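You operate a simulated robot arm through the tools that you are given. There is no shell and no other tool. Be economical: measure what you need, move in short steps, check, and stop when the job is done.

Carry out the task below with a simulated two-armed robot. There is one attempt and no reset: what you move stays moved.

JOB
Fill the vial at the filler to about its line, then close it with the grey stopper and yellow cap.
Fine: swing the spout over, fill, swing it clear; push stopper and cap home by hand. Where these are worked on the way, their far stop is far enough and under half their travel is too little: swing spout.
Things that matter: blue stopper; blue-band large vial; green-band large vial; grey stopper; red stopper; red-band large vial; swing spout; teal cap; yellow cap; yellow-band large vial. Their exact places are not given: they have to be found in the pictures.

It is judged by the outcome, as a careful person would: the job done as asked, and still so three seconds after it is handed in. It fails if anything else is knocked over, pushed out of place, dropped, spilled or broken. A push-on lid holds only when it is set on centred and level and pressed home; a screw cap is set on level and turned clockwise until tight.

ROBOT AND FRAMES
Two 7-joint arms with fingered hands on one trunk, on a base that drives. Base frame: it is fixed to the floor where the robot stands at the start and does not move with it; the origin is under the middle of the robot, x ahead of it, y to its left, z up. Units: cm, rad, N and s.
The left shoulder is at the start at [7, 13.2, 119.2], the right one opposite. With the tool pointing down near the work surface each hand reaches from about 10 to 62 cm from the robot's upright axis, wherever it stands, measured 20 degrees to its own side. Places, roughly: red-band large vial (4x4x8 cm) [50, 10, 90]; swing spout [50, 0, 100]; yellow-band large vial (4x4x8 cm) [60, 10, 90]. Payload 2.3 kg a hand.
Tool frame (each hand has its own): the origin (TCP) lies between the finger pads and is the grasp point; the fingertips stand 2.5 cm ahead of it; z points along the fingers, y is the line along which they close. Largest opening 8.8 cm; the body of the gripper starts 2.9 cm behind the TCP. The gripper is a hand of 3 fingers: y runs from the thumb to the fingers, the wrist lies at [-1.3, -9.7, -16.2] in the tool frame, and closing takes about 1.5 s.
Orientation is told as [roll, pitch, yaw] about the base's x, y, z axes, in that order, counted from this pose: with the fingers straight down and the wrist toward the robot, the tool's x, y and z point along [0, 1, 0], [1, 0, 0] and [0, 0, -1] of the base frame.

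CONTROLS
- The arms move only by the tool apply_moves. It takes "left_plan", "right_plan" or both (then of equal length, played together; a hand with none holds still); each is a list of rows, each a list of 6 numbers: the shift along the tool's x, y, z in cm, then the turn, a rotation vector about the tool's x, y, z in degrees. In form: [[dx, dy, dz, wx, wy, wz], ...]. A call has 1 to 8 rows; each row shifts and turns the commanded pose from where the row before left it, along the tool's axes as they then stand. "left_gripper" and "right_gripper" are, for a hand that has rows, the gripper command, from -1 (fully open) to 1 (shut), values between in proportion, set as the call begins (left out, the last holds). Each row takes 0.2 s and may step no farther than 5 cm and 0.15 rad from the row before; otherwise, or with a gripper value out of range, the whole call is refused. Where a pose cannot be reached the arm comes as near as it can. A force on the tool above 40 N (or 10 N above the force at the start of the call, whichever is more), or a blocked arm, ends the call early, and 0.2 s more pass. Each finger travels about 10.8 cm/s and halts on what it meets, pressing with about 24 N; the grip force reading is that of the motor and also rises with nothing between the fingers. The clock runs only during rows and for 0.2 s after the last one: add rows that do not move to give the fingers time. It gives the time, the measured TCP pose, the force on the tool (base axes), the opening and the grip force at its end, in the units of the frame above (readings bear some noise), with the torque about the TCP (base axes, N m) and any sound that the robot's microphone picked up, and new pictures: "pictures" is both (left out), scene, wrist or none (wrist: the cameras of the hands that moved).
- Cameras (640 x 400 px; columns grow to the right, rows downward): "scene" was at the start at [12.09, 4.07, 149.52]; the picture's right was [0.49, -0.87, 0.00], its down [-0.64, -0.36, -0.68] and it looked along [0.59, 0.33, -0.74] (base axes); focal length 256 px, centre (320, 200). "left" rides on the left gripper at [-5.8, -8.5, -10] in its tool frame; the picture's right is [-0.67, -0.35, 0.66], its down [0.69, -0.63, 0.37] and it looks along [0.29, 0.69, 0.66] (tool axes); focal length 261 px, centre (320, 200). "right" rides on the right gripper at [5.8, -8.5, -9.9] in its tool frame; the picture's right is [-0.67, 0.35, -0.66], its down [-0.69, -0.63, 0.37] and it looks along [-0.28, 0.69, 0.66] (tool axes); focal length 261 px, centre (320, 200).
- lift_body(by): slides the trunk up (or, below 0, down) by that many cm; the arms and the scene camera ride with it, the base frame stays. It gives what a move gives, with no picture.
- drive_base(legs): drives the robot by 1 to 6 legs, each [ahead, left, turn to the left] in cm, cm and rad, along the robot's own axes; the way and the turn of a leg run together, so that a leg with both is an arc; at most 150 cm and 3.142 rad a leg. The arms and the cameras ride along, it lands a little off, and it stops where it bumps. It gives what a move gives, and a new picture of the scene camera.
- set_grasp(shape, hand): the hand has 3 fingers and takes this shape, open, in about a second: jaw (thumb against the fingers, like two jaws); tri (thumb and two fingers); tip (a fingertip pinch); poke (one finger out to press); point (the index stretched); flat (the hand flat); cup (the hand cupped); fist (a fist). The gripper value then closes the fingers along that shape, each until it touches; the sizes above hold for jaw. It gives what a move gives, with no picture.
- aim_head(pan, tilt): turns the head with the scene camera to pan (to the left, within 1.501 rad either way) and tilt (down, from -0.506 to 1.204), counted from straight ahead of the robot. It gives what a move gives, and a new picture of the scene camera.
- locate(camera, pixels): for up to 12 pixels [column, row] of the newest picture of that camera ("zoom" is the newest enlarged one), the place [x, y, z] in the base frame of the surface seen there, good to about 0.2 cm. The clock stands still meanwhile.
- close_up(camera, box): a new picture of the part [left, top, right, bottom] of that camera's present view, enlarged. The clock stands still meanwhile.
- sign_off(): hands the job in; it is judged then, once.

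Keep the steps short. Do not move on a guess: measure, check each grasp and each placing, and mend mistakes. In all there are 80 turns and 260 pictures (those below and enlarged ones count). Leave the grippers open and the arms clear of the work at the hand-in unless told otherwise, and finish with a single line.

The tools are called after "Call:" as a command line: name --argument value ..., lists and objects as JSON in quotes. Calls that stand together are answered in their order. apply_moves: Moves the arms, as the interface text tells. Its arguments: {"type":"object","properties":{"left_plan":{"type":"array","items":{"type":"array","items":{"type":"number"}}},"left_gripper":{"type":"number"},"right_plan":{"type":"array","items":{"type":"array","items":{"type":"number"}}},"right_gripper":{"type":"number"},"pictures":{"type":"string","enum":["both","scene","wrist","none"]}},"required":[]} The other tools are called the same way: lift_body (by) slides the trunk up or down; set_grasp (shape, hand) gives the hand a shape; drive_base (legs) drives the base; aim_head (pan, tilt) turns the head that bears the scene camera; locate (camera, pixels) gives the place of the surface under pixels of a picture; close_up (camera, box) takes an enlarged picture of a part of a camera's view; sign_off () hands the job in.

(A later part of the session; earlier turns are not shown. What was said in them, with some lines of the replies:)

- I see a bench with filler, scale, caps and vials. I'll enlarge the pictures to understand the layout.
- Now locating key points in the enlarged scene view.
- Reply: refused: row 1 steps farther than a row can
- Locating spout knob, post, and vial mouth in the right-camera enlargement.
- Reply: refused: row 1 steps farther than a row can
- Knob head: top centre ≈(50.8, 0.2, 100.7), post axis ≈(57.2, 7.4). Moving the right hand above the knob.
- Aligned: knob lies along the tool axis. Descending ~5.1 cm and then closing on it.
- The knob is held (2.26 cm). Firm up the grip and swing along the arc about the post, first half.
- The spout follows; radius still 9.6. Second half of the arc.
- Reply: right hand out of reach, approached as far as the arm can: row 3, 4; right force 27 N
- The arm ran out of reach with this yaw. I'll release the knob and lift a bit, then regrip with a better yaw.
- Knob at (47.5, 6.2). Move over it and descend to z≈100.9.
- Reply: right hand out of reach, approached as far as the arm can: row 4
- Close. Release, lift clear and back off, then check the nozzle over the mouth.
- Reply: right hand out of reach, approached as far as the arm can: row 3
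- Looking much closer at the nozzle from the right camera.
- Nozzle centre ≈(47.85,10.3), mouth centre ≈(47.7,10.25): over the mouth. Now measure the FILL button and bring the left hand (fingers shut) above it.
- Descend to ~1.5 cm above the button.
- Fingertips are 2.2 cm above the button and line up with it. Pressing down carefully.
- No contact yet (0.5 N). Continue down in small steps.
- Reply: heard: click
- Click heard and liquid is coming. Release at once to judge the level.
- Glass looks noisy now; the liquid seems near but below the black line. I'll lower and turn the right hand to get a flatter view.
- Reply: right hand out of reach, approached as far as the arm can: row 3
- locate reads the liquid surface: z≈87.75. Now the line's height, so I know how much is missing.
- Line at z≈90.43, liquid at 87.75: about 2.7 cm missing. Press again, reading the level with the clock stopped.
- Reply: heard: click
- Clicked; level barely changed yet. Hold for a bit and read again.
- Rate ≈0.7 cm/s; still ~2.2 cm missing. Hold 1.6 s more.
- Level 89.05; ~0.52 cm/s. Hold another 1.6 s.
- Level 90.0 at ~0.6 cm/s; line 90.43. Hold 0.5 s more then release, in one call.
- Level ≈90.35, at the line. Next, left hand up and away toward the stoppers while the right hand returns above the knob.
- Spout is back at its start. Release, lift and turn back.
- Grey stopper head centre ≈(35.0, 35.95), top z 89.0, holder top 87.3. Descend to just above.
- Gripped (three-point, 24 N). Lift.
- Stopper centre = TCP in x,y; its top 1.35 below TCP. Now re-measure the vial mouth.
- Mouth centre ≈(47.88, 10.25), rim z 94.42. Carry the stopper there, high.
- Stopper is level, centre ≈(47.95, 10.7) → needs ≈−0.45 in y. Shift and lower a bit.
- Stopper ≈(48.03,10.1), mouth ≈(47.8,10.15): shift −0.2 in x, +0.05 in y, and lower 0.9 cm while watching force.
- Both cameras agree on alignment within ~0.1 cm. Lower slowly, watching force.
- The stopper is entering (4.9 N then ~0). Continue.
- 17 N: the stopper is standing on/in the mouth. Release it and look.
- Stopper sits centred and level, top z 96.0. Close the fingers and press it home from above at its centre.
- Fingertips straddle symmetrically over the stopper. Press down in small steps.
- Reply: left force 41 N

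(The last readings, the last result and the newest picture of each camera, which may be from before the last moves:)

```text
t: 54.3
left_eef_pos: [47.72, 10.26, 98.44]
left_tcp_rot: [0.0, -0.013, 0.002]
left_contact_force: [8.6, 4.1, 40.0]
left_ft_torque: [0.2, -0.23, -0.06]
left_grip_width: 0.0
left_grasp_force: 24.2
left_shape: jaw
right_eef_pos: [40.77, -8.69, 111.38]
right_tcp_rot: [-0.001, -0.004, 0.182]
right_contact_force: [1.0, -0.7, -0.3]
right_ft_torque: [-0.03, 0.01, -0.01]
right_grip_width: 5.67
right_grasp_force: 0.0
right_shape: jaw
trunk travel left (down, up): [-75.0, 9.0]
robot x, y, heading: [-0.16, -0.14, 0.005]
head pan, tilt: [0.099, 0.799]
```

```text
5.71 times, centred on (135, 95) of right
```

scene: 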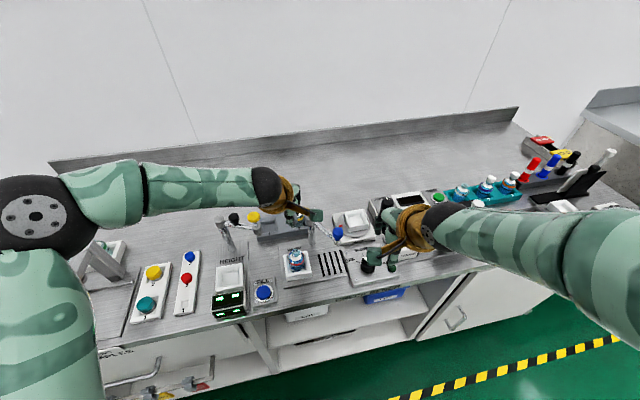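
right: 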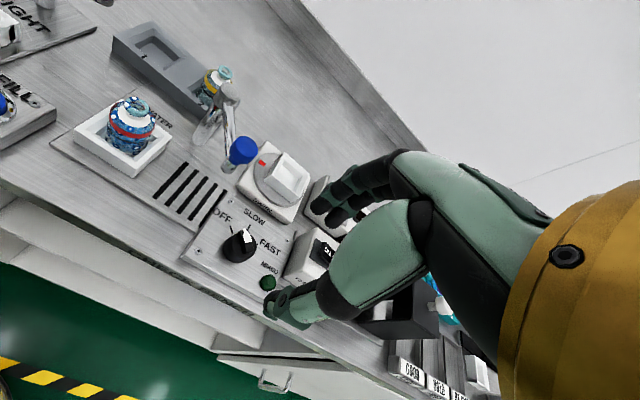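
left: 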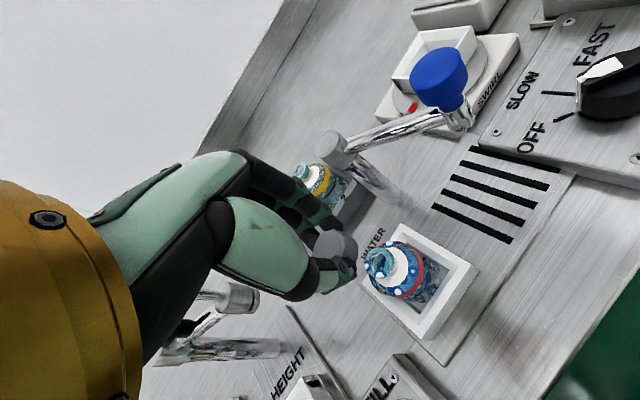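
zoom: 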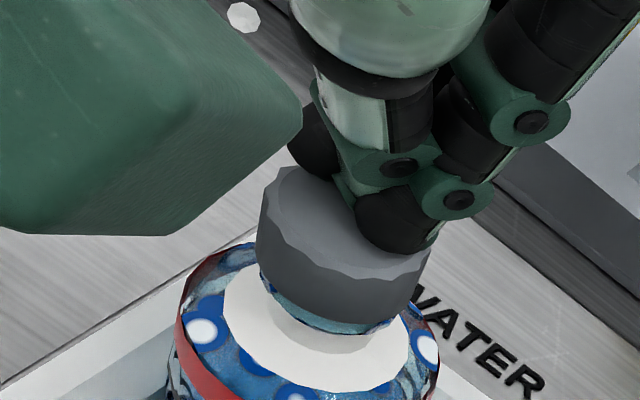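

40 N, no click heard. Back off and measure whether it is seated.

Call:
apply_moves --left_plan '[[0, 0, -1, 0, 0, 0], [0, 0, -4, 0, 0, 0], [0, 0, -3, 0, 0, 0], [0, 0, 0, 0, 0, 0]]' --pictures "none"

Call:
close_up --camera "right" --box '[105, 75, 165, 135]'

Call:
locate --camera "zoom" --pixels '[[350, 110], [320, 160], [300, 90], [400, 160], [300, 190], [310, 215], [330, 255], [330, 268], [270, 215], [275, 235], [400, 235], [330, 280]]'

```text
t: 55.3
left_eef_pos: [47.97, 10.32, 105.91]
left_tcp_rot: [0.003, 0.002, 0.002]
left_contact_force: [0.2, 0.0, 0.5]
left_ft_torque: [0.0, 0.02, -0.05]
left_grip_width: 0.0
left_grasp_force: 24.0
left_shape: jaw
right_eef_pos: [41.41, -8.51, 111.22]
right_tcp_rot: [0.0, 0.004, 0.181]
right_contact_force: [0.0, -0.4, 1.0]
right_ft_torque: [0.03, -0.03, 0.03]
right_grip_width: 5.71
right_grasp_force: 0.0
right_shape: jaw
trunk travel left (down, up): [-75.0, 9.0]
robot x, y, heading: [-0.11, -0.1, -0.003]
head pan, tilt: [0.099, 0.799]
```

```text
6.67 times, centred on (135, 105) of right
```

zoom: 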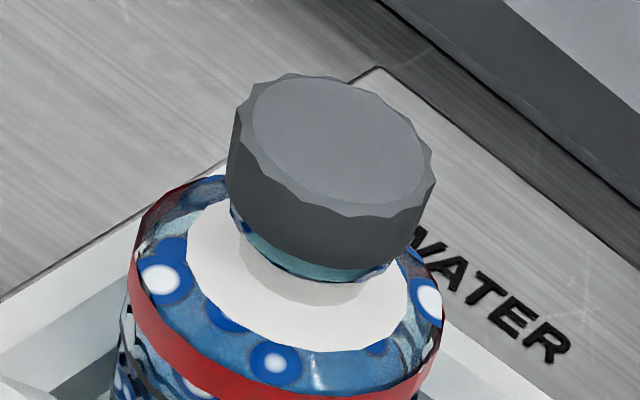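

```text
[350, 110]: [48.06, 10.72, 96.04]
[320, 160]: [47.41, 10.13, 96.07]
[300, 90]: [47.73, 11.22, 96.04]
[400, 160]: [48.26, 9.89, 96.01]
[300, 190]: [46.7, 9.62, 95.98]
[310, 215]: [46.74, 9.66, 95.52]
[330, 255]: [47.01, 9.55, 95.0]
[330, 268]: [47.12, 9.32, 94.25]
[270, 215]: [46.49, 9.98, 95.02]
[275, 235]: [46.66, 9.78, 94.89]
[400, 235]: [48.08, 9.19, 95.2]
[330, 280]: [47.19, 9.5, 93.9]
```

Call:
close_up --camera "right" --box '[122, 95, 152, 125]'

Call:
close_up --camera "left" --box '[330, 230, 430, 330]'

```text
13.33 times, centred on (137, 110) of right
```

zoom: 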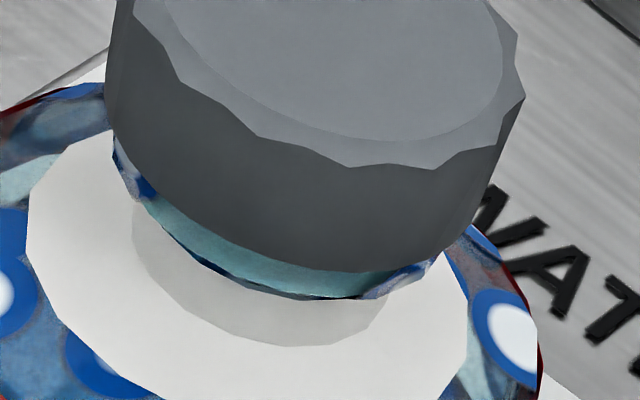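

```text
4.00 times, centred on (380, 280) of left
```

zoom: 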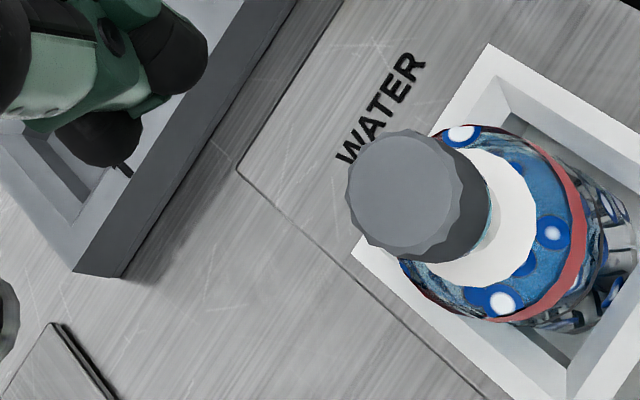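

Stopper is flush on the rim, centred, level. Now go for the yellow cap: rise and travel over to it.

Call:
apply_moves --left_plan '[[0, -0.5, -3, 0, 0, 0], [4.5, -0.8, -1, 0, 0, 0], [4.5, -0.8, -1, 0, 0, 0], [4.6, -0.8, -1, 0, 0, 0], [4.6, -0.8, 0, 0, 0, 0], [4.6, -0.8, 0, 0, 0, 0], [4.6, -0.8, 0, 0, 0, 0], [4.6, -0.8, 0, 0, 0, 0]]' --left_gripper -0.4

Call:
apply_moves --left_plan '[[2.2, -0.4, 0, 0, 0, 0], [2.2, 0, 0, 0, 0, 0], [0, 0, 0, 0, 0, 0]]' --pictures "none"

Call:
close_up --camera "left" --box '[340, 180, 500, 340]'

Call:
close_up --camera "scene" --box '[130, 250, 190, 310]'

```text
t: 57.1
left_eef_pos: [41.7, 42.42, 112.08]
left_tcp_rot: [0.0, -0.001, -0.001]
left_contact_force: [-0.3, 0.0, -1.1]
left_ft_torque: [-0.04, 0.0, -0.01]
left_grip_width: 6.18
left_grasp_force: 0.0
left_shape: jaw
right_eef_pos: [41.24, -8.51, 111.12]
right_tcp_rot: [-0.002, 0.002, 0.181]
right_contact_force: [-0.5, 0.5, -0.6]
right_ft_torque: [-0.04, -0.01, 0.03]
right_grip_width: 5.66
right_grasp_force: 0.0
right_shape: jaw
trunk travel left (down, up): [-75.0, 9.0]
robot x, y, heading: [-0.12, 0.18, 0.0]
head pan, tilt: [0.099, 0.799]
```

scene: 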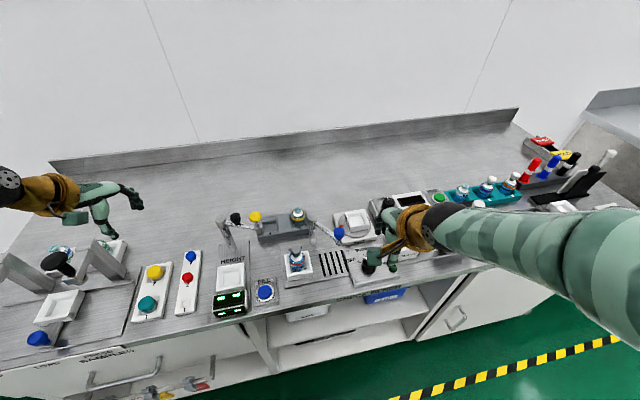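
left: 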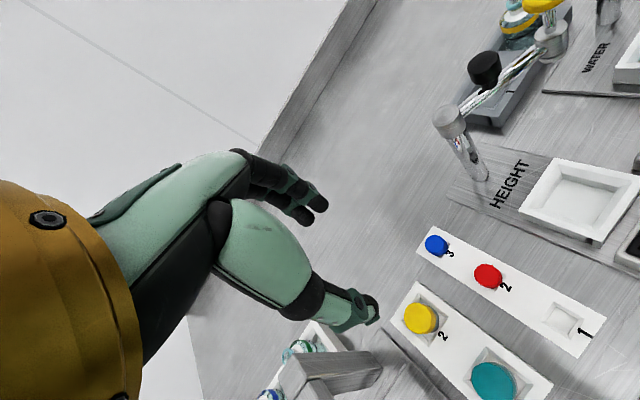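

```text
t: 57.9
left_eef_pos: [41.15, 46.67, 112.21]
left_tcp_rot: [0.001, 0.001, 0.001]
left_contact_force: [-1.0, -0.3, 0.0]
left_ft_torque: [-0.02, -0.01, 0.01]
left_grip_width: 6.17
left_grasp_force: 0.1
left_shape: jaw
right_eef_pos: [41.4, -8.63, 111.0]
right_tcp_rot: [0.002, 0.003, 0.181]
right_contact_force: [-0.8, 1.0, 0.1]
right_ft_torque: [0.04, 0.02, -0.04]
right_grip_width: 5.68
right_grasp_force: 0.0
right_shape: jaw
trunk travel left (down, up): [-75.0, 9.0]
robot x, y, heading: [-0.05, -0.13, 0.004]
head pan, tilt: [0.099, 0.799]
```

```text
2.50 times, centred on (420, 260) of left
```

zoom: 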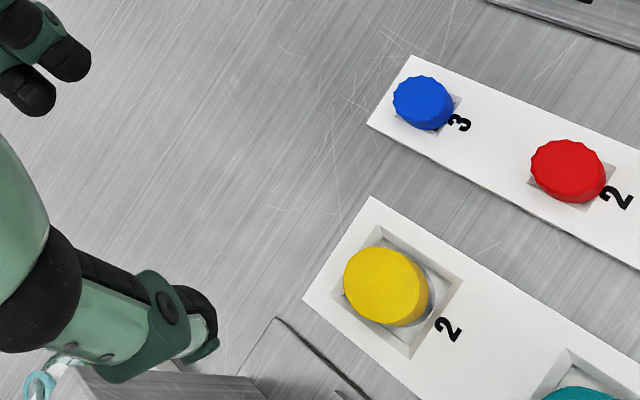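

```text
6.67 times, centred on (160, 280) of scene
```

zoom: 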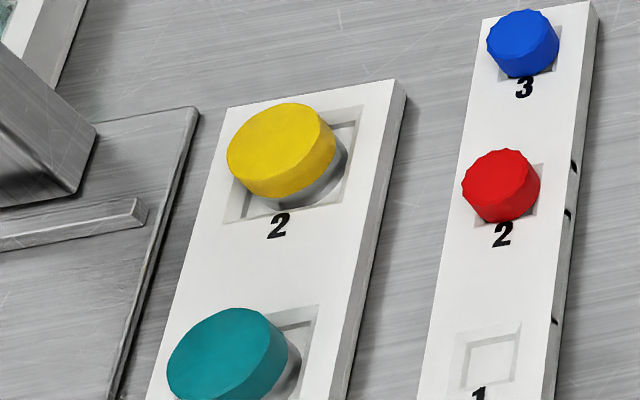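

Call:
locate --camera "zoom" --pixels '[[278, 145], [230, 160], [328, 135], [290, 103], [260, 195], [315, 180], [235, 215], [370, 110], [90, 130], [190, 110], [145, 205], [30, 60]]'

Call:
close_up --camera "left" --box '[400, 230, 460, 290]'

Call:
locate --camera "zoom" --pixels '[[250, 150], [130, 150], [330, 170], [330, 260], [240, 290], [180, 70], [280, 80], [150, 230], [400, 200], [60, 200]]'

```text
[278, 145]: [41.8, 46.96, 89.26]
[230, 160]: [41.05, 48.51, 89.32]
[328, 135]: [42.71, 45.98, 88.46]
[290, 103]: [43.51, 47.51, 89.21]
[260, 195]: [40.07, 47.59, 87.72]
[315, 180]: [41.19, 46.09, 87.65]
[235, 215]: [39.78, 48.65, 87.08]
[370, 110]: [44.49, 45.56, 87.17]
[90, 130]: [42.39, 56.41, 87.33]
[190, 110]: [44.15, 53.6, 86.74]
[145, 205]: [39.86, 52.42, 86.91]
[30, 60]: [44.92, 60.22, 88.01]
```

```text
6.67 times, centred on (430, 260) of left
```

zoom: 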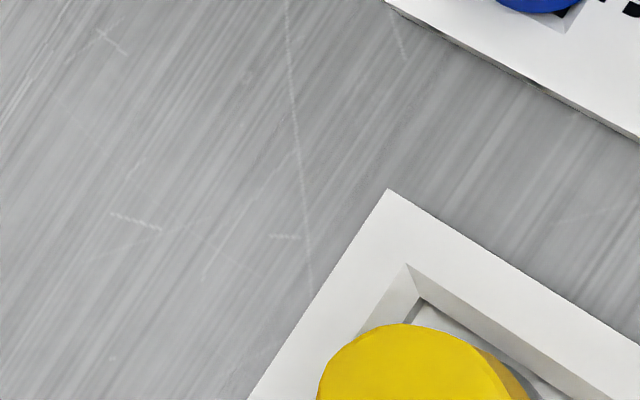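

```text
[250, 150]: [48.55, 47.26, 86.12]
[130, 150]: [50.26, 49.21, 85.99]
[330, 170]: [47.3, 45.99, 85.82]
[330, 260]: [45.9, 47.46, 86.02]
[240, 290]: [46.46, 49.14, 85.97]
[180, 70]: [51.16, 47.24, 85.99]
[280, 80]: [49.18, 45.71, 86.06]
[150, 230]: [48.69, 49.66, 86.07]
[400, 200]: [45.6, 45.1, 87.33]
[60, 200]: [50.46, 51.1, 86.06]
```

Call:
close_up --camera "left" --box '[415, 265, 475, 325]'

```text
6.67 times, centred on (445, 295) of left
```

zoom: 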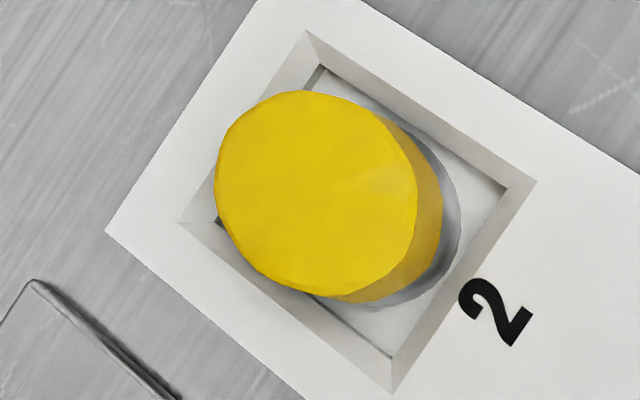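

Call:
locate --camera "zoom" --pixels '[[316, 195], [222, 165], [300, 97], [375, 120], [410, 195], [370, 275], [305, 285], [240, 240], [430, 190], [450, 215], [460, 130], [305, 35]]'

```text
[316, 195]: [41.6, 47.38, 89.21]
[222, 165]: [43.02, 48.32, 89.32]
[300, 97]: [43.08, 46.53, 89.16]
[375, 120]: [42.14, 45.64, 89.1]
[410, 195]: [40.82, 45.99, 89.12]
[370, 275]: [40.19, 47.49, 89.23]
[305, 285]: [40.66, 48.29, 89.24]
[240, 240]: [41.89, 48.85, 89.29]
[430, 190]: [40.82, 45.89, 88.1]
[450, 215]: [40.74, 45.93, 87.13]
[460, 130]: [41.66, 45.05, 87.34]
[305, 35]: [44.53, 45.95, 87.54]
```

Cap centre ≈(41.7, 47.25), top 89.25, ⌀≈3.3. Move over it and descend.

Call:
apply_moves --left_plan '[[0.58, 0.55, 4, 0, 0, 0], [0, 0, 4, 0, 0, 0], [0, 0, 4, 0, 0, 0], [0, 0, 4, 0, 0, 0], [0, 0, 2, 0, 0, 0], [0, 0, 0, 0, 0, 0]]'

Call:
close_up --camera "left" --box '[270, 190, 410, 320]'

```text
t: 59.3
left_eef_pos: [41.83, 47.29, 94.03]
left_tcp_rot: [0.002, 0.0, 0.002]
left_contact_force: [0.0, -0.8, -0.7]
left_ft_torque: [-0.02, 0.0, -0.02]
left_grip_width: 6.19
left_grasp_force: 0.1
left_shape: jaw
right_eef_pos: [41.4, -8.59, 111.01]
right_tcp_rot: [-0.001, 0.002, 0.18]
right_contact_force: [0.5, -0.4, 0.1]
right_ft_torque: [0.03, 0.0, -0.02]
right_grip_width: 5.68
right_grasp_force: 0.1
right_shape: jaw
trunk travel left (down, up): [-75.0, 9.0]
robot x, y, heading: [-0.14, 0.34, -0.002]
head pan, tilt: [0.099, 0.799]
```

scene: 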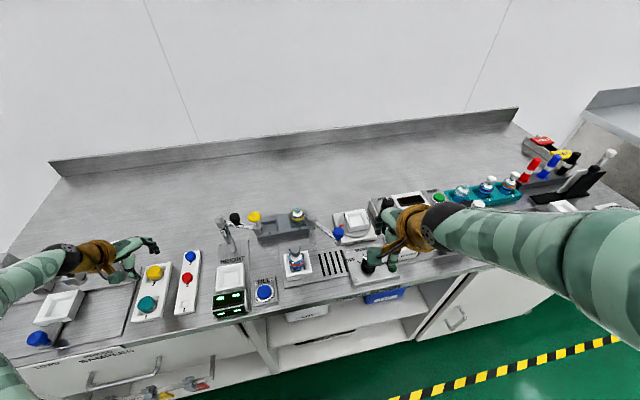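
left: 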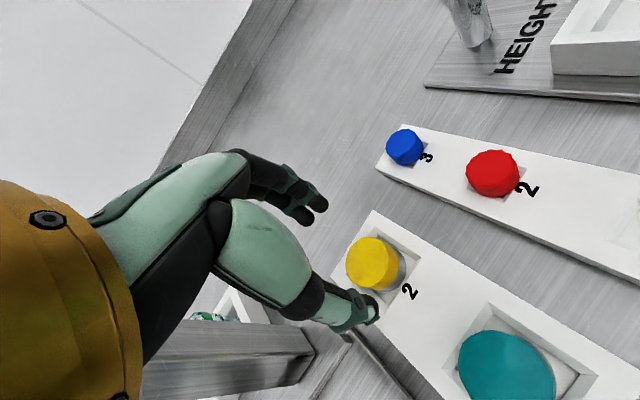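

```text
3.08 times, centred on (340, 255) of left
```

zoom: 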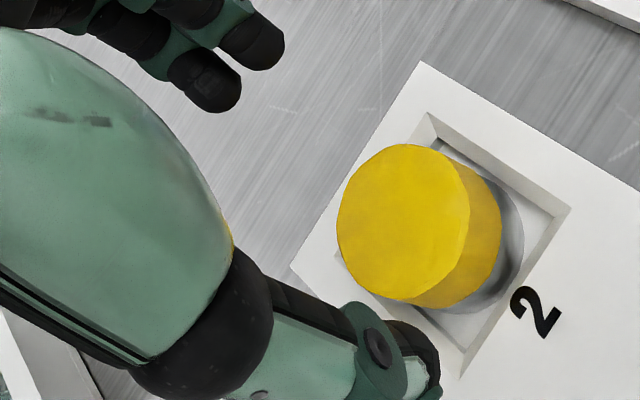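

Aligned. Descend and close.

Call:
apply_moves --left_plan '[[0, 0, 2, 0, 0, 0], [0, 0, 1.75, 0, 0, 0], [0, 0, 0, 0, 0, 0]]' --pictures "none"

Call:
apply_moves --left_plan '[[0, 0, 0, 0, 0, 0], [0, 0, 0, 0, 0, 0], [0, 0, 0, 0, 0, 0], [0, 0, 0, 0, 0, 0], [0, 0, 0, 0, 0, 0]]' --left_gripper 0.9 --pictures "none"

Call:
close_up --camera "left" --box '[270, 190, 410, 320]'

```text
t: 60.1
left_eef_pos: [41.81, 47.3, 90.37]
left_tcp_rot: [0.002, 0.0, -0.001]
left_contact_force: [0.0, 0.1, 0.0]
left_ft_torque: [-0.02, 0.0, 0.02]
left_grip_width: 6.18
left_grasp_force: 0.1
left_shape: jaw
right_eef_pos: [41.35, -8.57, 111.07]
right_tcp_rot: [-0.001, 0.001, 0.182]
right_contact_force: [0.5, -0.1, -0.4]
right_ft_torque: [0.01, -0.01, 0.03]
right_grip_width: 5.68
right_grasp_force: 0.1
right_shape: jaw
trunk travel left (down, up): [-75.0, 9.0]
robot x, y, heading: [0.1, -0.08, -0.002]
head pan, tilt: [0.099, 0.799]
```

```text
t: 61.3
left_eef_pos: [41.81, 47.34, 90.38]
left_tcp_rot: [0.001, 0.001, 0.002]
left_contact_force: [-0.9, 0.1, -0.2]
left_ft_torque: [0.01, -0.02, 0.01]
left_grip_width: 2.2
left_grasp_force: 23.9
left_shape: jaw
right_eef_pos: [41.29, -8.53, 111.02]
right_tcp_rot: [0.0, 0.002, 0.182]
right_contact_force: [-0.1, -0.1, 0.6]
right_ft_torque: [-0.01, 0.02, 0.01]
right_grip_width: 5.68
right_grasp_force: 0.1
right_shape: jaw
trunk travel left (down, up): [-75.0, 9.0]
robot x, y, heading: [0.07, 0.1, 0.0]
head pan, tilt: [0.099, 0.799]
```

```text
3.08 times, centred on (340, 255) of left
```

zoom: 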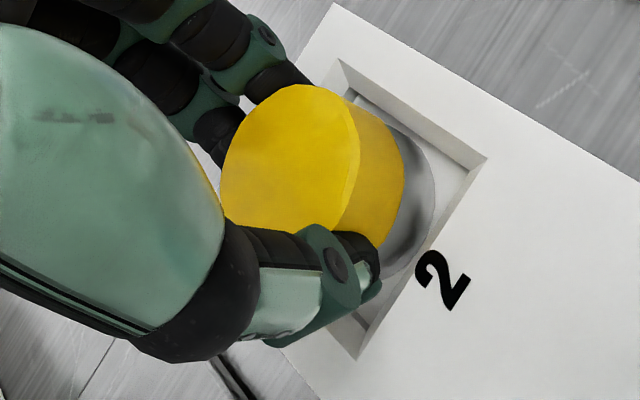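

Cap is held. Lift and check.

Call:
apply_moves --left_plan '[[0, 0, -1, 0, 0, 0], [0, 0, -3, 0, 0, 0], [0, 0, -4, 0, 0, 0], [0, 0, -4, 0, 0, 0], [0, 0, -4, 0, 0, 0], [0, 0, -4, 0, 0, 0], [0, 0, 0, 0, 0, 0]]'

Call:
close_up --camera "left" --box '[290, 200, 380, 280]'

Call:
locate --camera "zoom" --pixels '[[250, 170], [200, 190], [300, 130], [220, 110], [310, 200], [250, 230], [370, 230], [280, 90], [180, 150]]'

```text
t: 62.9
left_eef_pos: [41.87, 47.41, 110.49]
left_tcp_rot: [0.002, 0.0, 0.0]
left_contact_force: [0.4, 0.1, -1.0]
left_ft_torque: [0.0, 0.0, 0.01]
left_grip_width: 2.21
left_grasp_force: 23.7
left_shape: jaw
right_eef_pos: [41.22, -8.55, 111.07]
right_tcp_rot: [-0.001, 0.001, 0.181]
right_contact_force: [0.2, -0.8, -0.1]
right_ft_torque: [-0.02, 0.02, 0.02]
right_grip_width: 5.69
right_grasp_force: 0.1
right_shape: jaw
trunk travel left (down, up): [-75.0, 9.0]
robot x, y, heading: [-0.03, 0.13, -0.002]
head pan, tilt: [0.099, 0.799]
```

scene: 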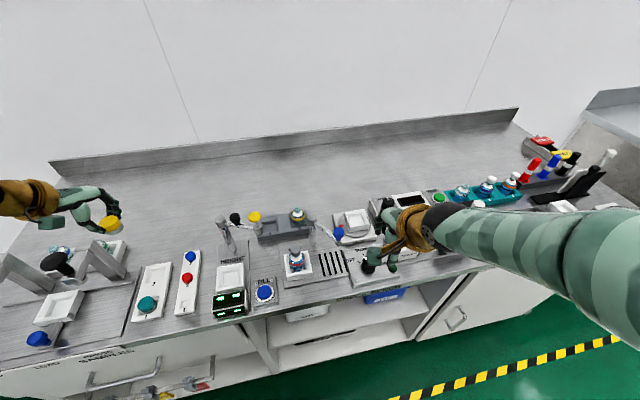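
left: 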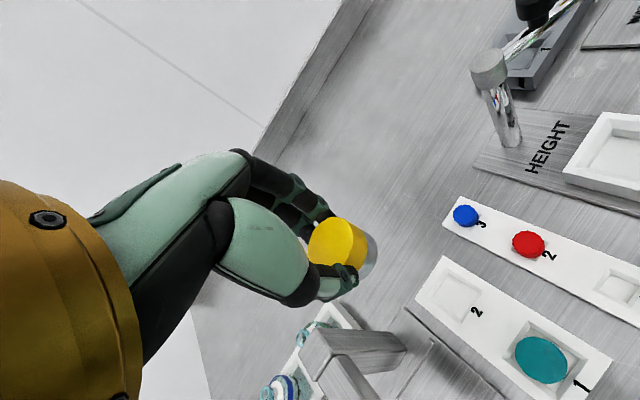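

```text
5.00 times, centred on (335, 240) of left
```

zoom: 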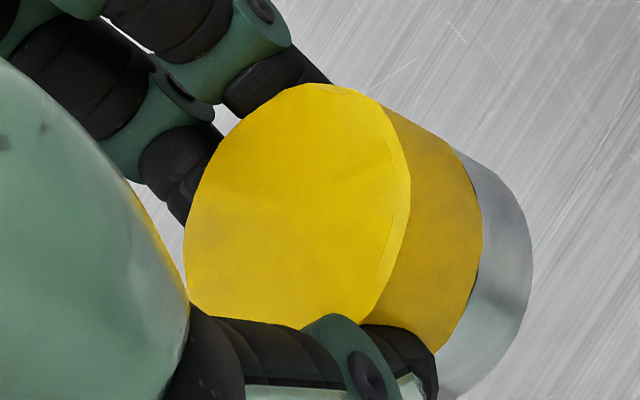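

```text
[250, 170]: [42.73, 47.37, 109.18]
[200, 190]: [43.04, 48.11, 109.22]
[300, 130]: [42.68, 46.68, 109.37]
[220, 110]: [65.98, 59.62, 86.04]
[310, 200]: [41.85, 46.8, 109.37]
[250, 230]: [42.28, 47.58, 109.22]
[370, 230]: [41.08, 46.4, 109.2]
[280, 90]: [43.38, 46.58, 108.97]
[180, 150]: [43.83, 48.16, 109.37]
```

Cap held level, top 1.25 below TCP. Carry it high over to the vial.

Call:
apply_moves --left_plan '[[-1, 0, -3, 0, 0, 0], [-4.8, 0.3, 0, 0, 0, 0], [-4.8, 0.3, 0, 0, 0, 0], [-4.8, 0.3, 0, 0, 0, 0], [-4.8, 0.3, 0, 0, 0, 0], [-4.8, 0.4, 0, 0, 0, 0], [-4.8, 1, 0, 0, 0, 0], [-4.8, 1, 0, 0, 0, 0]]' --pictures "none"

Call:
apply_moves --left_plan '[[-2.4, 2.1, 0, 0, 0, 0], [0, 0, 3, 0, 0, 0], [0, 0, 3, 0, 0, 0], [0, 0, 3, 0, 0, 0], [0, 0, 0, 0, 0, 0]]'

Call:
close_up --camera "right" --box '[90, 20, 190, 120]'

```text
t: 64.7
left_eef_pos: [45.53, 12.33, 113.37]
left_tcp_rot: [0.003, 0.002, 0.0]
left_contact_force: [0.4, -0.3, 0.6]
left_ft_torque: [-0.01, 0.02, 0.0]
left_grip_width: 2.17
left_grasp_force: 24.3
left_shape: jaw
right_eef_pos: [41.31, -8.77, 111.03]
right_tcp_rot: [0.004, 0.001, 0.18]
right_contact_force: [-0.7, -1.3, 0.5]
right_ft_torque: [-0.02, -0.02, 0.02]
right_grip_width: 5.67
right_grasp_force: 0.0
right_shape: jaw
trunk travel left (down, up): [-75.0, 9.0]
robot x, y, heading: [-0.03, 0.11, 0.001]
head pan, tilt: [0.099, 0.799]
```

```text
t: 65.9
left_eef_pos: [47.57, 10.12, 104.31]
left_tcp_rot: [0.002, 0.002, 0.0]
left_contact_force: [-0.3, 0.0, 0.0]
left_ft_torque: [0.0, 0.01, 0.03]
left_grip_width: 2.19
left_grasp_force: 24.4
left_shape: jaw
right_eef_pos: [41.34, -8.67, 111.1]
right_tcp_rot: [0.0, 0.003, 0.182]
right_contact_force: [-0.5, 0.0, 0.7]
right_ft_torque: [0.01, 0.0, 0.0]
right_grip_width: 5.69
right_grasp_force: 0.1
right_shape: jaw
trunk travel left (down, up): [-75.0, 9.0]
robot x, y, heading: [0.01, 0.23, -0.002]
head pan, tilt: [0.099, 0.799]
```

scene: 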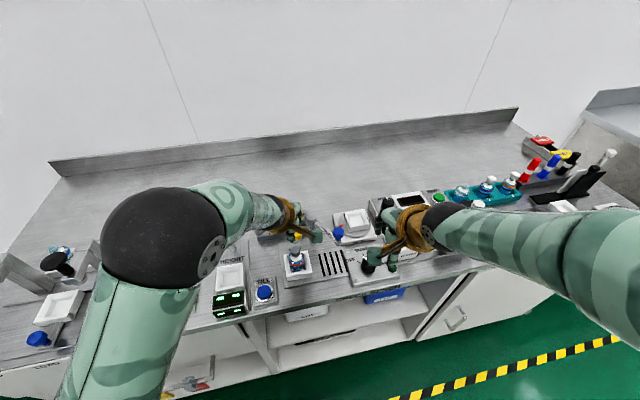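
left: 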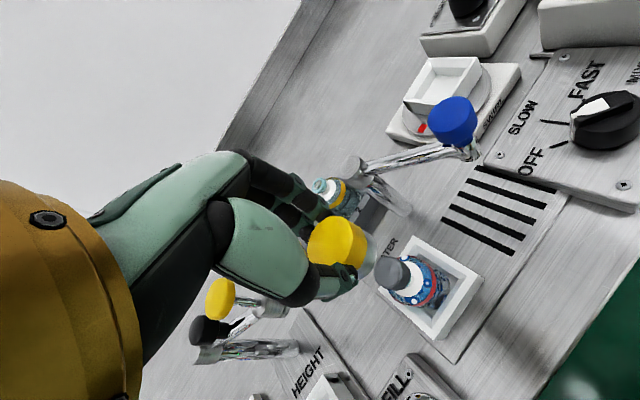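

```text
4.00 times, centred on (140, 70) of right
```

zoom: 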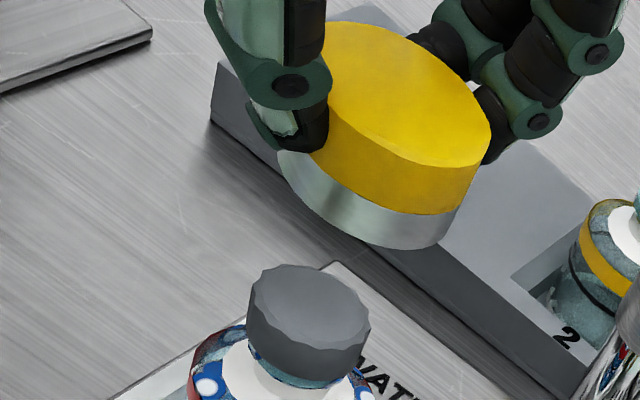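

Call:
locate --camera "zoom" --pixels '[[350, 30], [440, 60], [485, 120], [450, 160], [390, 145], [340, 105], [410, 90], [380, 240], [440, 235], [300, 185], [310, 320], [310, 290]]'

Call:
close_up --camera "left" --box '[295, 200, 425, 320]'

Call:
locate --camera "zoom" --pixels '[[105, 145], [150, 85], [220, 110], [240, 170], [140, 200], [80, 170], [270, 190], [295, 180], [465, 250], [430, 290], [480, 285], [450, 215]]'

```text
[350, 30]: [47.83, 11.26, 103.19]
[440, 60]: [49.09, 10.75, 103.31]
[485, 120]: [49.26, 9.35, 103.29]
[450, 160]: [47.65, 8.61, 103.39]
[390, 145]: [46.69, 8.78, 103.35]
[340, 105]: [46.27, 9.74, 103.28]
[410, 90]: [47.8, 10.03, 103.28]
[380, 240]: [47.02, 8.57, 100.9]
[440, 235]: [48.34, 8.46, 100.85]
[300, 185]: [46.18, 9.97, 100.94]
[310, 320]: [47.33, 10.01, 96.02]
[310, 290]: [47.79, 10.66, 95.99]
```

```text
3.33 times, centred on (360, 260) of left
```

zoom: 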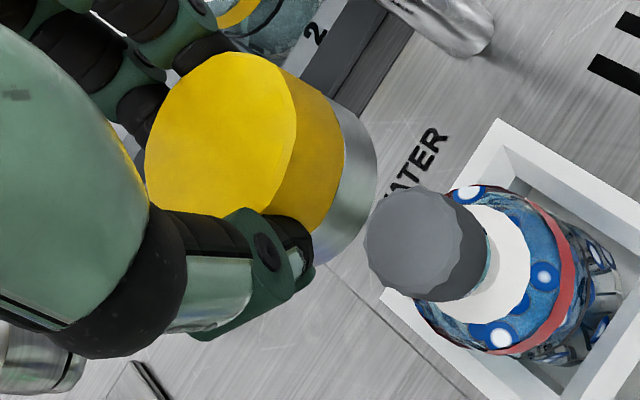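

```text
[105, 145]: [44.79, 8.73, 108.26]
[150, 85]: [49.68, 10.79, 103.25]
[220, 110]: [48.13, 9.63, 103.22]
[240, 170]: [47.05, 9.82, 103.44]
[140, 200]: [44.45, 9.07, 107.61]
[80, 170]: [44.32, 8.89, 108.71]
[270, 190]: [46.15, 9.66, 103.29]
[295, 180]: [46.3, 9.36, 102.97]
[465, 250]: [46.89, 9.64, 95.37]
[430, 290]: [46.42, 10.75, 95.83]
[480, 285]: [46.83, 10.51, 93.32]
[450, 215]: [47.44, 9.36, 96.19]
```

Cap centre ≈(47.77,10.08), bottom at 100.9; stopper ≈(47.6,10.33), top 96.0. Shift and lower to just above.

Call:
apply_moves --left_plan '[[0.22, -0.13, 0, 0, 0, 0], [0, 0, 2, 0, 0, 0], [0, 0, 1.8, 0, 0, 0], [0, 0, 0, 0, 0, 0]]' --pictures "none"

Call:
close_up --camera "left" --box '[295, 200, 395, 290]'

Call:
locate --camera "zoom" --pixels '[[230, 80], [300, 120], [285, 200], [200, 100], [320, 250], [400, 180], [390, 130], [430, 250], [450, 220]]'

Call:
close_up --camera "right" --box '[100, 50, 180, 130]'

```text
t: 66.9
left_eef_pos: [47.42, 10.54, 100.45]
left_tcp_rot: [0.002, 0.001, 0.001]
left_contact_force: [-0.4, -0.3, -0.5]
left_ft_torque: [0.01, 0.04, 0.02]
left_grip_width: 2.18
left_grasp_force: 23.4
left_shape: jaw
right_eef_pos: [41.3, -8.65, 111.08]
right_tcp_rot: [-0.001, 0.001, 0.182]
right_contact_force: [1.1, 1.0, 0.1]
right_ft_torque: [-0.01, -0.02, -0.01]
right_grip_width: 5.7
right_grasp_force: 0.0
right_shape: jaw
trunk travel left (down, up): [-75.0, 9.0]
robot x, y, heading: [-0.09, -0.05, 0.004]
head pan, tilt: [0.099, 0.799]
```

```text
4.44 times, centred on (345, 245) of left
```

zoom: 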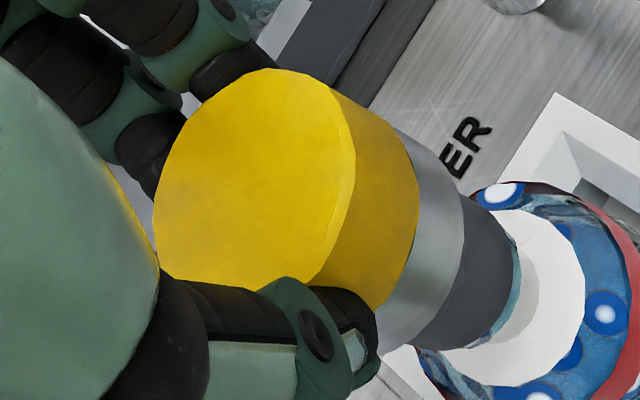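

```text
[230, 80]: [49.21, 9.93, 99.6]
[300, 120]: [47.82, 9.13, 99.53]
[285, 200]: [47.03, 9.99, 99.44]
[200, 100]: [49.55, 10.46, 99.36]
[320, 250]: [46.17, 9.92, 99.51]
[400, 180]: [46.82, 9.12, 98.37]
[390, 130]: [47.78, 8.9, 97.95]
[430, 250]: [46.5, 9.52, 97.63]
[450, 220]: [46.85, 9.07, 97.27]
```

```text
5.00 times, centred on (140, 90) of right
```

zoom: 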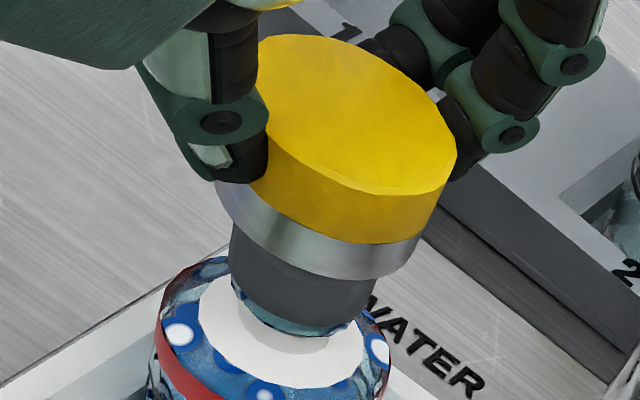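

Call:
locate --camera "zoom" --pixels '[[350, 45], [430, 100], [450, 150], [410, 190], [340, 178], [285, 140], [235, 215], [290, 262], [350, 276], [410, 255], [300, 310], [350, 315]]'

Call:
locate --camera "zoom" --pixels '[[240, 270], [270, 300], [370, 300], [240, 250], [300, 325], [350, 330], [255, 310], [320, 300], [280, 290]]'

```text
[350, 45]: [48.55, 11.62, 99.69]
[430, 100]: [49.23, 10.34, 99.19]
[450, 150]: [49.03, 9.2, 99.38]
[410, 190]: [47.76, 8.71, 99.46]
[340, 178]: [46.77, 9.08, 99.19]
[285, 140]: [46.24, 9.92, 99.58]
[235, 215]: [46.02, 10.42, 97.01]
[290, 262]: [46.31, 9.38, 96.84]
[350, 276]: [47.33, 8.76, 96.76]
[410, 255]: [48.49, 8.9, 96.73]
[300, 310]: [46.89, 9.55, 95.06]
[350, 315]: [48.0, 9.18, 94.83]
```

```text
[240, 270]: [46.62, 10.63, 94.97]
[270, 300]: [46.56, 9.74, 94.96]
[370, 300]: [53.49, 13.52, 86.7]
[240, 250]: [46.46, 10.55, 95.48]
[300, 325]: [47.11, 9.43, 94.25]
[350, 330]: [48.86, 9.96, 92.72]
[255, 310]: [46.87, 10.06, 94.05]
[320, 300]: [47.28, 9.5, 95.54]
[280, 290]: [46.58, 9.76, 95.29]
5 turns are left
```

Aligned to ~0.1 cm after a −0.1 shift in x. Lower over the stopper.

Call:
apply_moves --left_plan '[[0, -0.1, 0.3, 0, 0, 0], [0, 0, 0.3, 0, 0, 0], [0, 0, 0.3, 0, 0, 0], [0, 0, 0.3, 0, 0, 0], [0, 0, 0.3, 0, 0, 0], [0, 0, 0.3, 0, 0, 0], [0, 0, 0, 0, 0, 0]]' --pictures "none"

Call:
close_up --camera "right" --box '[100, 60, 170, 130]'

Call:
locate --camera "zoom" --pixels '[[320, 150], [370, 180], [300, 190], [340, 110], [280, 280], [320, 290]]'

```text
t: 68.5
left_eef_pos: [47.33, 10.49, 98.65]
left_tcp_rot: [0.001, 0.0, 0.001]
left_contact_force: [0.8, -1.0, -0.1]
left_ft_torque: [0.02, -0.04, 0.01]
left_grip_width: 2.19
left_grasp_force: 23.7
left_shape: jaw
right_eef_pos: [41.34, -8.6, 111.06]
right_tcp_rot: [-0.001, 0.001, 0.181]
right_contact_force: [0.1, 0.7, 0.2]
right_ft_torque: [-0.02, -0.01, 0.01]
right_grip_width: 5.71
right_grasp_force: 0.1
right_shape: jaw
trunk travel left (down, up): [-75.0, 9.0]
robot x, y, heading: [0.19, -0.41, 0.002]
head pan, tilt: [0.099, 0.799]
```

```text
5.71 times, centred on (135, 95) of right
```

zoom: 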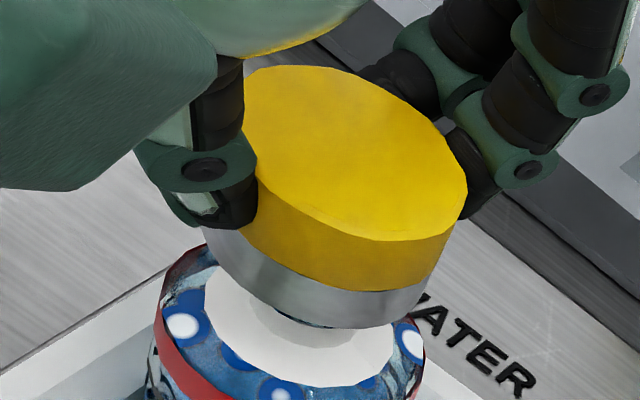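

```text
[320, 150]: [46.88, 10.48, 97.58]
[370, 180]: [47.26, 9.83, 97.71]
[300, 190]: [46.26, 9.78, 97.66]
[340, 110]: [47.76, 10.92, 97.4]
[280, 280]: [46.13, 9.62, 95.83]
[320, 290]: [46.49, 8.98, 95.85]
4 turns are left
```

No force, the cap slides over the stopper. Lower until it meets resistance, then release, rise, and look.

Call:
apply_moves --left_plan '[[0, 0, 0.2, 0, 0, 0], [0, 0, 0.2, 0, 0, 0], [0, 0, 0.2, 0, 0, 0], [0, 0, 0.2, 0, 0, 0], [0, 0, 0.2, 0, 0, 0], [0, 0, 0.2, 0, 0, 0], [0, 0, 0.2, 0, 0, 0]]' --pictures "none"

Call:
apply_moves --left_plan '[[0, 0, 0, 0, 0, 0], [0, 0, 0, 0, 0, 0], [0, 0, 0, 0, 0, 0], [0, 0, 0, 0, 0, 0], [0, 0, -2, 0, 0, 0], [0, 0, -3, 0, 0, 0], [0, 0, 0, 0, 0, 0]]' --left_gripper -0.3 --pictures "none"

Call:
apply_moves --left_plan '[[0, 0, 0, 0, 0, 0], [0, 0, 0, 0, 0, 0], [0, 0, 0, 0, 0, 0], [0, 0, 0, 0, 0, 0], [0, 0, 0, 0, 0, 0], [0, 0, 0, 0, 0, 0]]' --left_gripper 1 --pictures "none"

Call:
close_up --camera "right" --box '[100, 60, 170, 130]'

Call:
locate --camera "zoom" --pixels '[[320, 150], [370, 180], [300, 190], [340, 220], [400, 200], [420, 150], [340, 110], [250, 160], [280, 240]]'

```text
t: 70.1
left_eef_pos: [47.41, 10.52, 97.39]
left_tcp_rot: [0.001, -0.003, 0.0]
left_contact_force: [3.7, 0.8, 8.2]
left_ft_torque: [0.02, -0.23, 0.0]
left_grip_width: 2.2
left_grasp_force: 24.7
left_shape: jaw
right_eef_pos: [41.13, -8.62, 111.14]
right_tcp_rot: [-0.001, 0.0, 0.182]
right_contact_force: [-0.6, -0.6, 1.0]
right_ft_torque: [-0.04, 0.01, 0.02]
right_grip_width: 5.68
right_grasp_force: 0.1
right_shape: jaw
trunk travel left (down, up): [-75.0, 9.0]
robot x, y, heading: [0.18, -0.23, -0.001]
head pan, tilt: [0.099, 0.799]
```

```text
t: 71.7
left_eef_pos: [47.4, 10.57, 102.08]
left_tcp_rot: [0.002, 0.002, 0.0]
left_contact_force: [-0.7, -0.1, 0.1]
left_ft_torque: [-0.01, 0.01, 0.0]
left_grip_width: 5.66
left_grasp_force: 0.0
left_shape: jaw
right_eef_pos: [41.28, -8.6, 111.2]
right_tcp_rot: [0.0, 0.002, 0.18]
right_contact_force: [0.3, 0.0, -0.5]
right_ft_torque: [0.0, 0.02, -0.04]
right_grip_width: 5.67
right_grasp_force: 0.0
right_shape: jaw
trunk travel left (down, up): [-75.0, 9.0]
robot x, y, heading: [-0.19, 0.08, 0.002]
head pan, tilt: [0.099, 0.799]
```

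```text
t: 73.1
left_eef_pos: [47.34, 10.57, 102.25]
left_tcp_rot: [0.002, 0.0, 0.0]
left_contact_force: [-0.1, -0.4, 0.1]
left_ft_torque: [0.01, 0.01, 0.0]
left_grip_width: 0.0
left_grasp_force: 24.0
left_shape: jaw
right_eef_pos: [41.3, -8.58, 111.04]
right_tcp_rot: [0.0, 0.002, 0.181]
right_contact_force: [0.6, -0.3, -0.2]
right_ft_torque: [0.01, -0.03, 0.0]
right_grip_width: 5.71
right_grasp_force: 0.0
right_shape: jaw
trunk travel left (down, up): [-75.0, 9.0]
robot x, y, heading: [0.13, -0.14, -0.002]
head pan, tilt: [0.099, 0.799]
```

```text
5.71 times, centred on (135, 95) of right
```

zoom: 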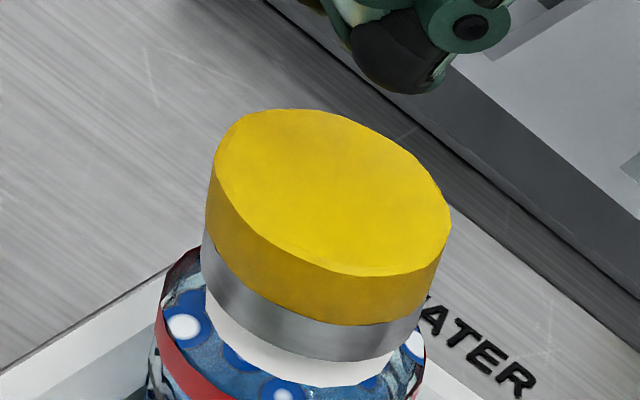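

```text
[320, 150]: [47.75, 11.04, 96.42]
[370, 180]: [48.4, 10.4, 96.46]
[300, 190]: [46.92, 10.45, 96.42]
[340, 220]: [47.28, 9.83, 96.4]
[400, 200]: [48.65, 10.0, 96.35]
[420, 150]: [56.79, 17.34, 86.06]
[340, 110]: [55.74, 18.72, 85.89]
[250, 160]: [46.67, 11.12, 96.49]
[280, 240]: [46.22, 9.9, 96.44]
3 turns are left
```

Cap is on, level, top 96.42. Press it home with shut fingers at its centre, then retreat and check.

Call:
apply_moves --left_plan '[[-0.2, 0.15, 1, 0, 0, 0], [0, 0, 1.5, 0, 0, 0], [0, 0, 0.4, 0, 0, 0], [0, 0, 0.2, 0, 0, 0], [0, 0, 0.2, 0, 0, 0], [0, 0, 0.2, 0, 0, 0], [0, 0, 0.2, 0, 0, 0], [0, 0, 0.2, 0, 0, 0]]' --pictures "none"

Call:
apply_moves --left_plan '[[0, 0, 0.2, 0, 0, 0], [0, 0, 0.2, 0, 0, 0], [0, 0, 0.2, 0, 0, 0], [0, 0, 0, 0, 0, 0]]' --pictures "none"

Call:
apply_moves --left_plan '[[0, 0, -1, 0, 0, 0], [0, 0, -3, 0, 0, 0], [0, 0, -1, 0, 0, 0]]' --pictures "none"

Call:
close_up --camera "right" --box '[100, 60, 170, 130]'

Call:
locate --camera "zoom" --pixels '[[320, 160], [370, 180], [300, 190], [340, 220], [400, 200], [250, 160], [280, 240], [420, 230]]'

```text
t: 74.9
left_eef_pos: [47.31, 10.17, 98.83]
left_tcp_rot: [0.003, -0.015, 0.003]
left_contact_force: [6.1, 2.4, 36.4]
left_ft_torque: [0.06, -0.19, 0.02]
left_grip_width: 0.01
left_grasp_force: 24.1
left_shape: jaw
right_eef_pos: [40.7, -8.75, 111.39]
right_tcp_rot: [0.0, -0.004, 0.182]
right_contact_force: [-0.5, -0.2, -0.1]
right_ft_torque: [0.02, -0.01, -0.01]
right_grip_width: 5.67
right_grasp_force: 0.1
right_shape: jaw
trunk travel left (down, up): [-75.0, 9.0]
robot x, y, heading: [-0.36, -0.11, 0.002]
head pan, tilt: [0.099, 0.799]
```

```text
t: 75.2
left_eef_pos: [47.57, 10.22, 98.81]
left_tcp_rot: [-0.002, -0.021, 0.003]
left_contact_force: [-3.3, -0.3, 20.1]
left_ft_torque: [0.02, 0.06, 0.01]
left_grip_width: 0.01
left_grasp_force: 24.2
left_shape: jaw
right_eef_pos: [40.92, -8.71, 111.22]
right_tcp_rot: [0.001, -0.003, 0.182]
right_contact_force: [0.4, -0.9, -0.2]
right_ft_torque: [0.02, 0.03, -0.02]
right_grip_width: 5.67
right_grasp_force: 0.1
right_shape: jaw
trunk travel left (down, up): [-75.0, 9.0]
robot x, y, heading: [0.17, -0.09, -0.003]
head pan, tilt: [0.099, 0.799]
stopped in row 1 (left hand): the force on the tool passed its limit at 48 N (the readings are from after the stop); the commanded pose is now the measured one
```

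```text
t: 76.0
left_eef_pos: [47.57, 10.14, 103.49]
left_tcp_rot: [0.0, -0.01, 0.002]
left_contact_force: [0.8, 0.2, 0.3]
left_ft_torque: [-0.01, 0.01, -0.02]
left_grip_width: 0.02
left_grasp_force: 24.3
left_shape: jaw
right_eef_pos: [41.14, -8.61, 111.04]
right_tcp_rot: [-0.002, 0.001, 0.181]
right_contact_force: [-0.2, 0.0, 0.0]
right_ft_torque: [-0.01, -0.01, -0.01]
right_grip_width: 5.7
right_grasp_force: 0.0
right_shape: jaw
trunk travel left (down, up): [-75.0, 9.0]
robot x, y, heading: [-0.08, 0.21, 0.002]
head pan, tilt: [0.099, 0.799]
```

```text
5.71 times, centred on (135, 95) of right
```

zoom: 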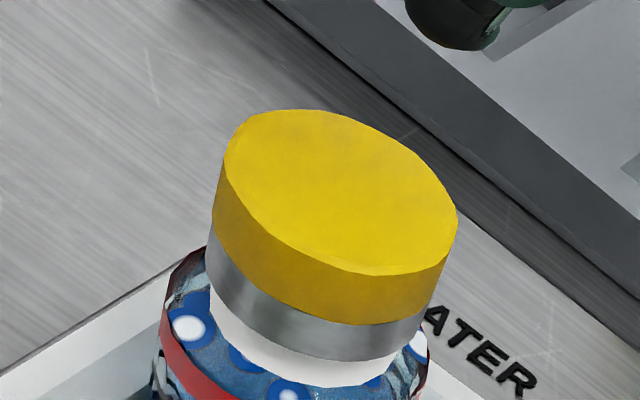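

```text
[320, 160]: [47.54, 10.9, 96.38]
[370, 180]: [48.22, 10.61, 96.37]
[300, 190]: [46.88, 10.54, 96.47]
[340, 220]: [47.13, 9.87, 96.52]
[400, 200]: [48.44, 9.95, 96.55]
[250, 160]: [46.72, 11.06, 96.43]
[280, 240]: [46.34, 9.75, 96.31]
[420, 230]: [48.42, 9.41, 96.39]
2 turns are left
```

Cap is level at 96.42 after 48 N: home. Now open both hands and retreat clear.

Call:
apply_moves --left_plan '[[0, 0, -4, 0, 0, 0], [0, 0, -4, 0, 0, 0], [0, -4, -1, 0, 0, 0], [0, -4, 0, 0, 0, 0], [3, -3, 0, 0, 0, 0], [4, -2, 0, 0, 0, 0], [4, -2, 0, 0, 0, 0], [4, -2, 0, 0, 0, 0]]' --right_plan '[[0, -2, -2, 0, 0, 0], [0, -3, -2, 0, 0, 0], [-2, -3, 0, 0, 0, 0], [-3, -2, 0, 0, 0, 0], [-3, 0, 0, 0, 0, 0], [0, 0, 0, 0, 0, 0], [0, 0, 0, 0, 0, 0], [0, 0, 0, 0, 0, 0]]' --left_gripper -1 --right_gripper -1 --pictures "scene"

```text
t: 77.8
left_eef_pos: [30.57, 25.41, 112.25]
left_tcp_rot: [0.003, -0.014, 0.002]
left_contact_force: [-0.2, 0.0, -0.6]
left_ft_torque: [-0.04, 0.0, 0.01]
left_grip_width: 8.8
left_grasp_force: 0.1
left_shape: jaw
left hand out of reach, approached as far as the arm can: row 4, 5
right_eef_pos: [32.71, -18.02, 114.98]
right_tcp_rot: [-0.001, 0.003, 0.183]
right_contact_force: [0.8, -0.4, 0.3]
right_ft_torque: [-0.01, -0.02, 0.03]
right_grip_width: 8.8
right_grasp_force: 0.1
right_shape: jaw
right hand out of reach, approached as far as the arm can: row 2
trunk travel left (down, up): [-75.0, 9.0]
robot x, y, heading: [0.05, 0.24, -0.003]
head pan, tilt: [0.099, 0.799]
1 turns are left
```

scene: 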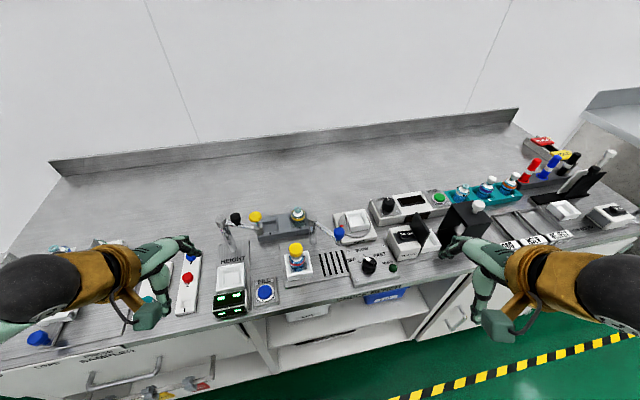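

The vial is filled, stoppered and capped in its tray, the spout is clear, and both hands are open and away, so I am handing in.

Call:
sign_off

```text
The job is handed in.
```

The red-band vial at the filler is filled to its line and closed with the grey stopper and yellow cap, both pressed home; the spout is swung clear and both hands are open and away.
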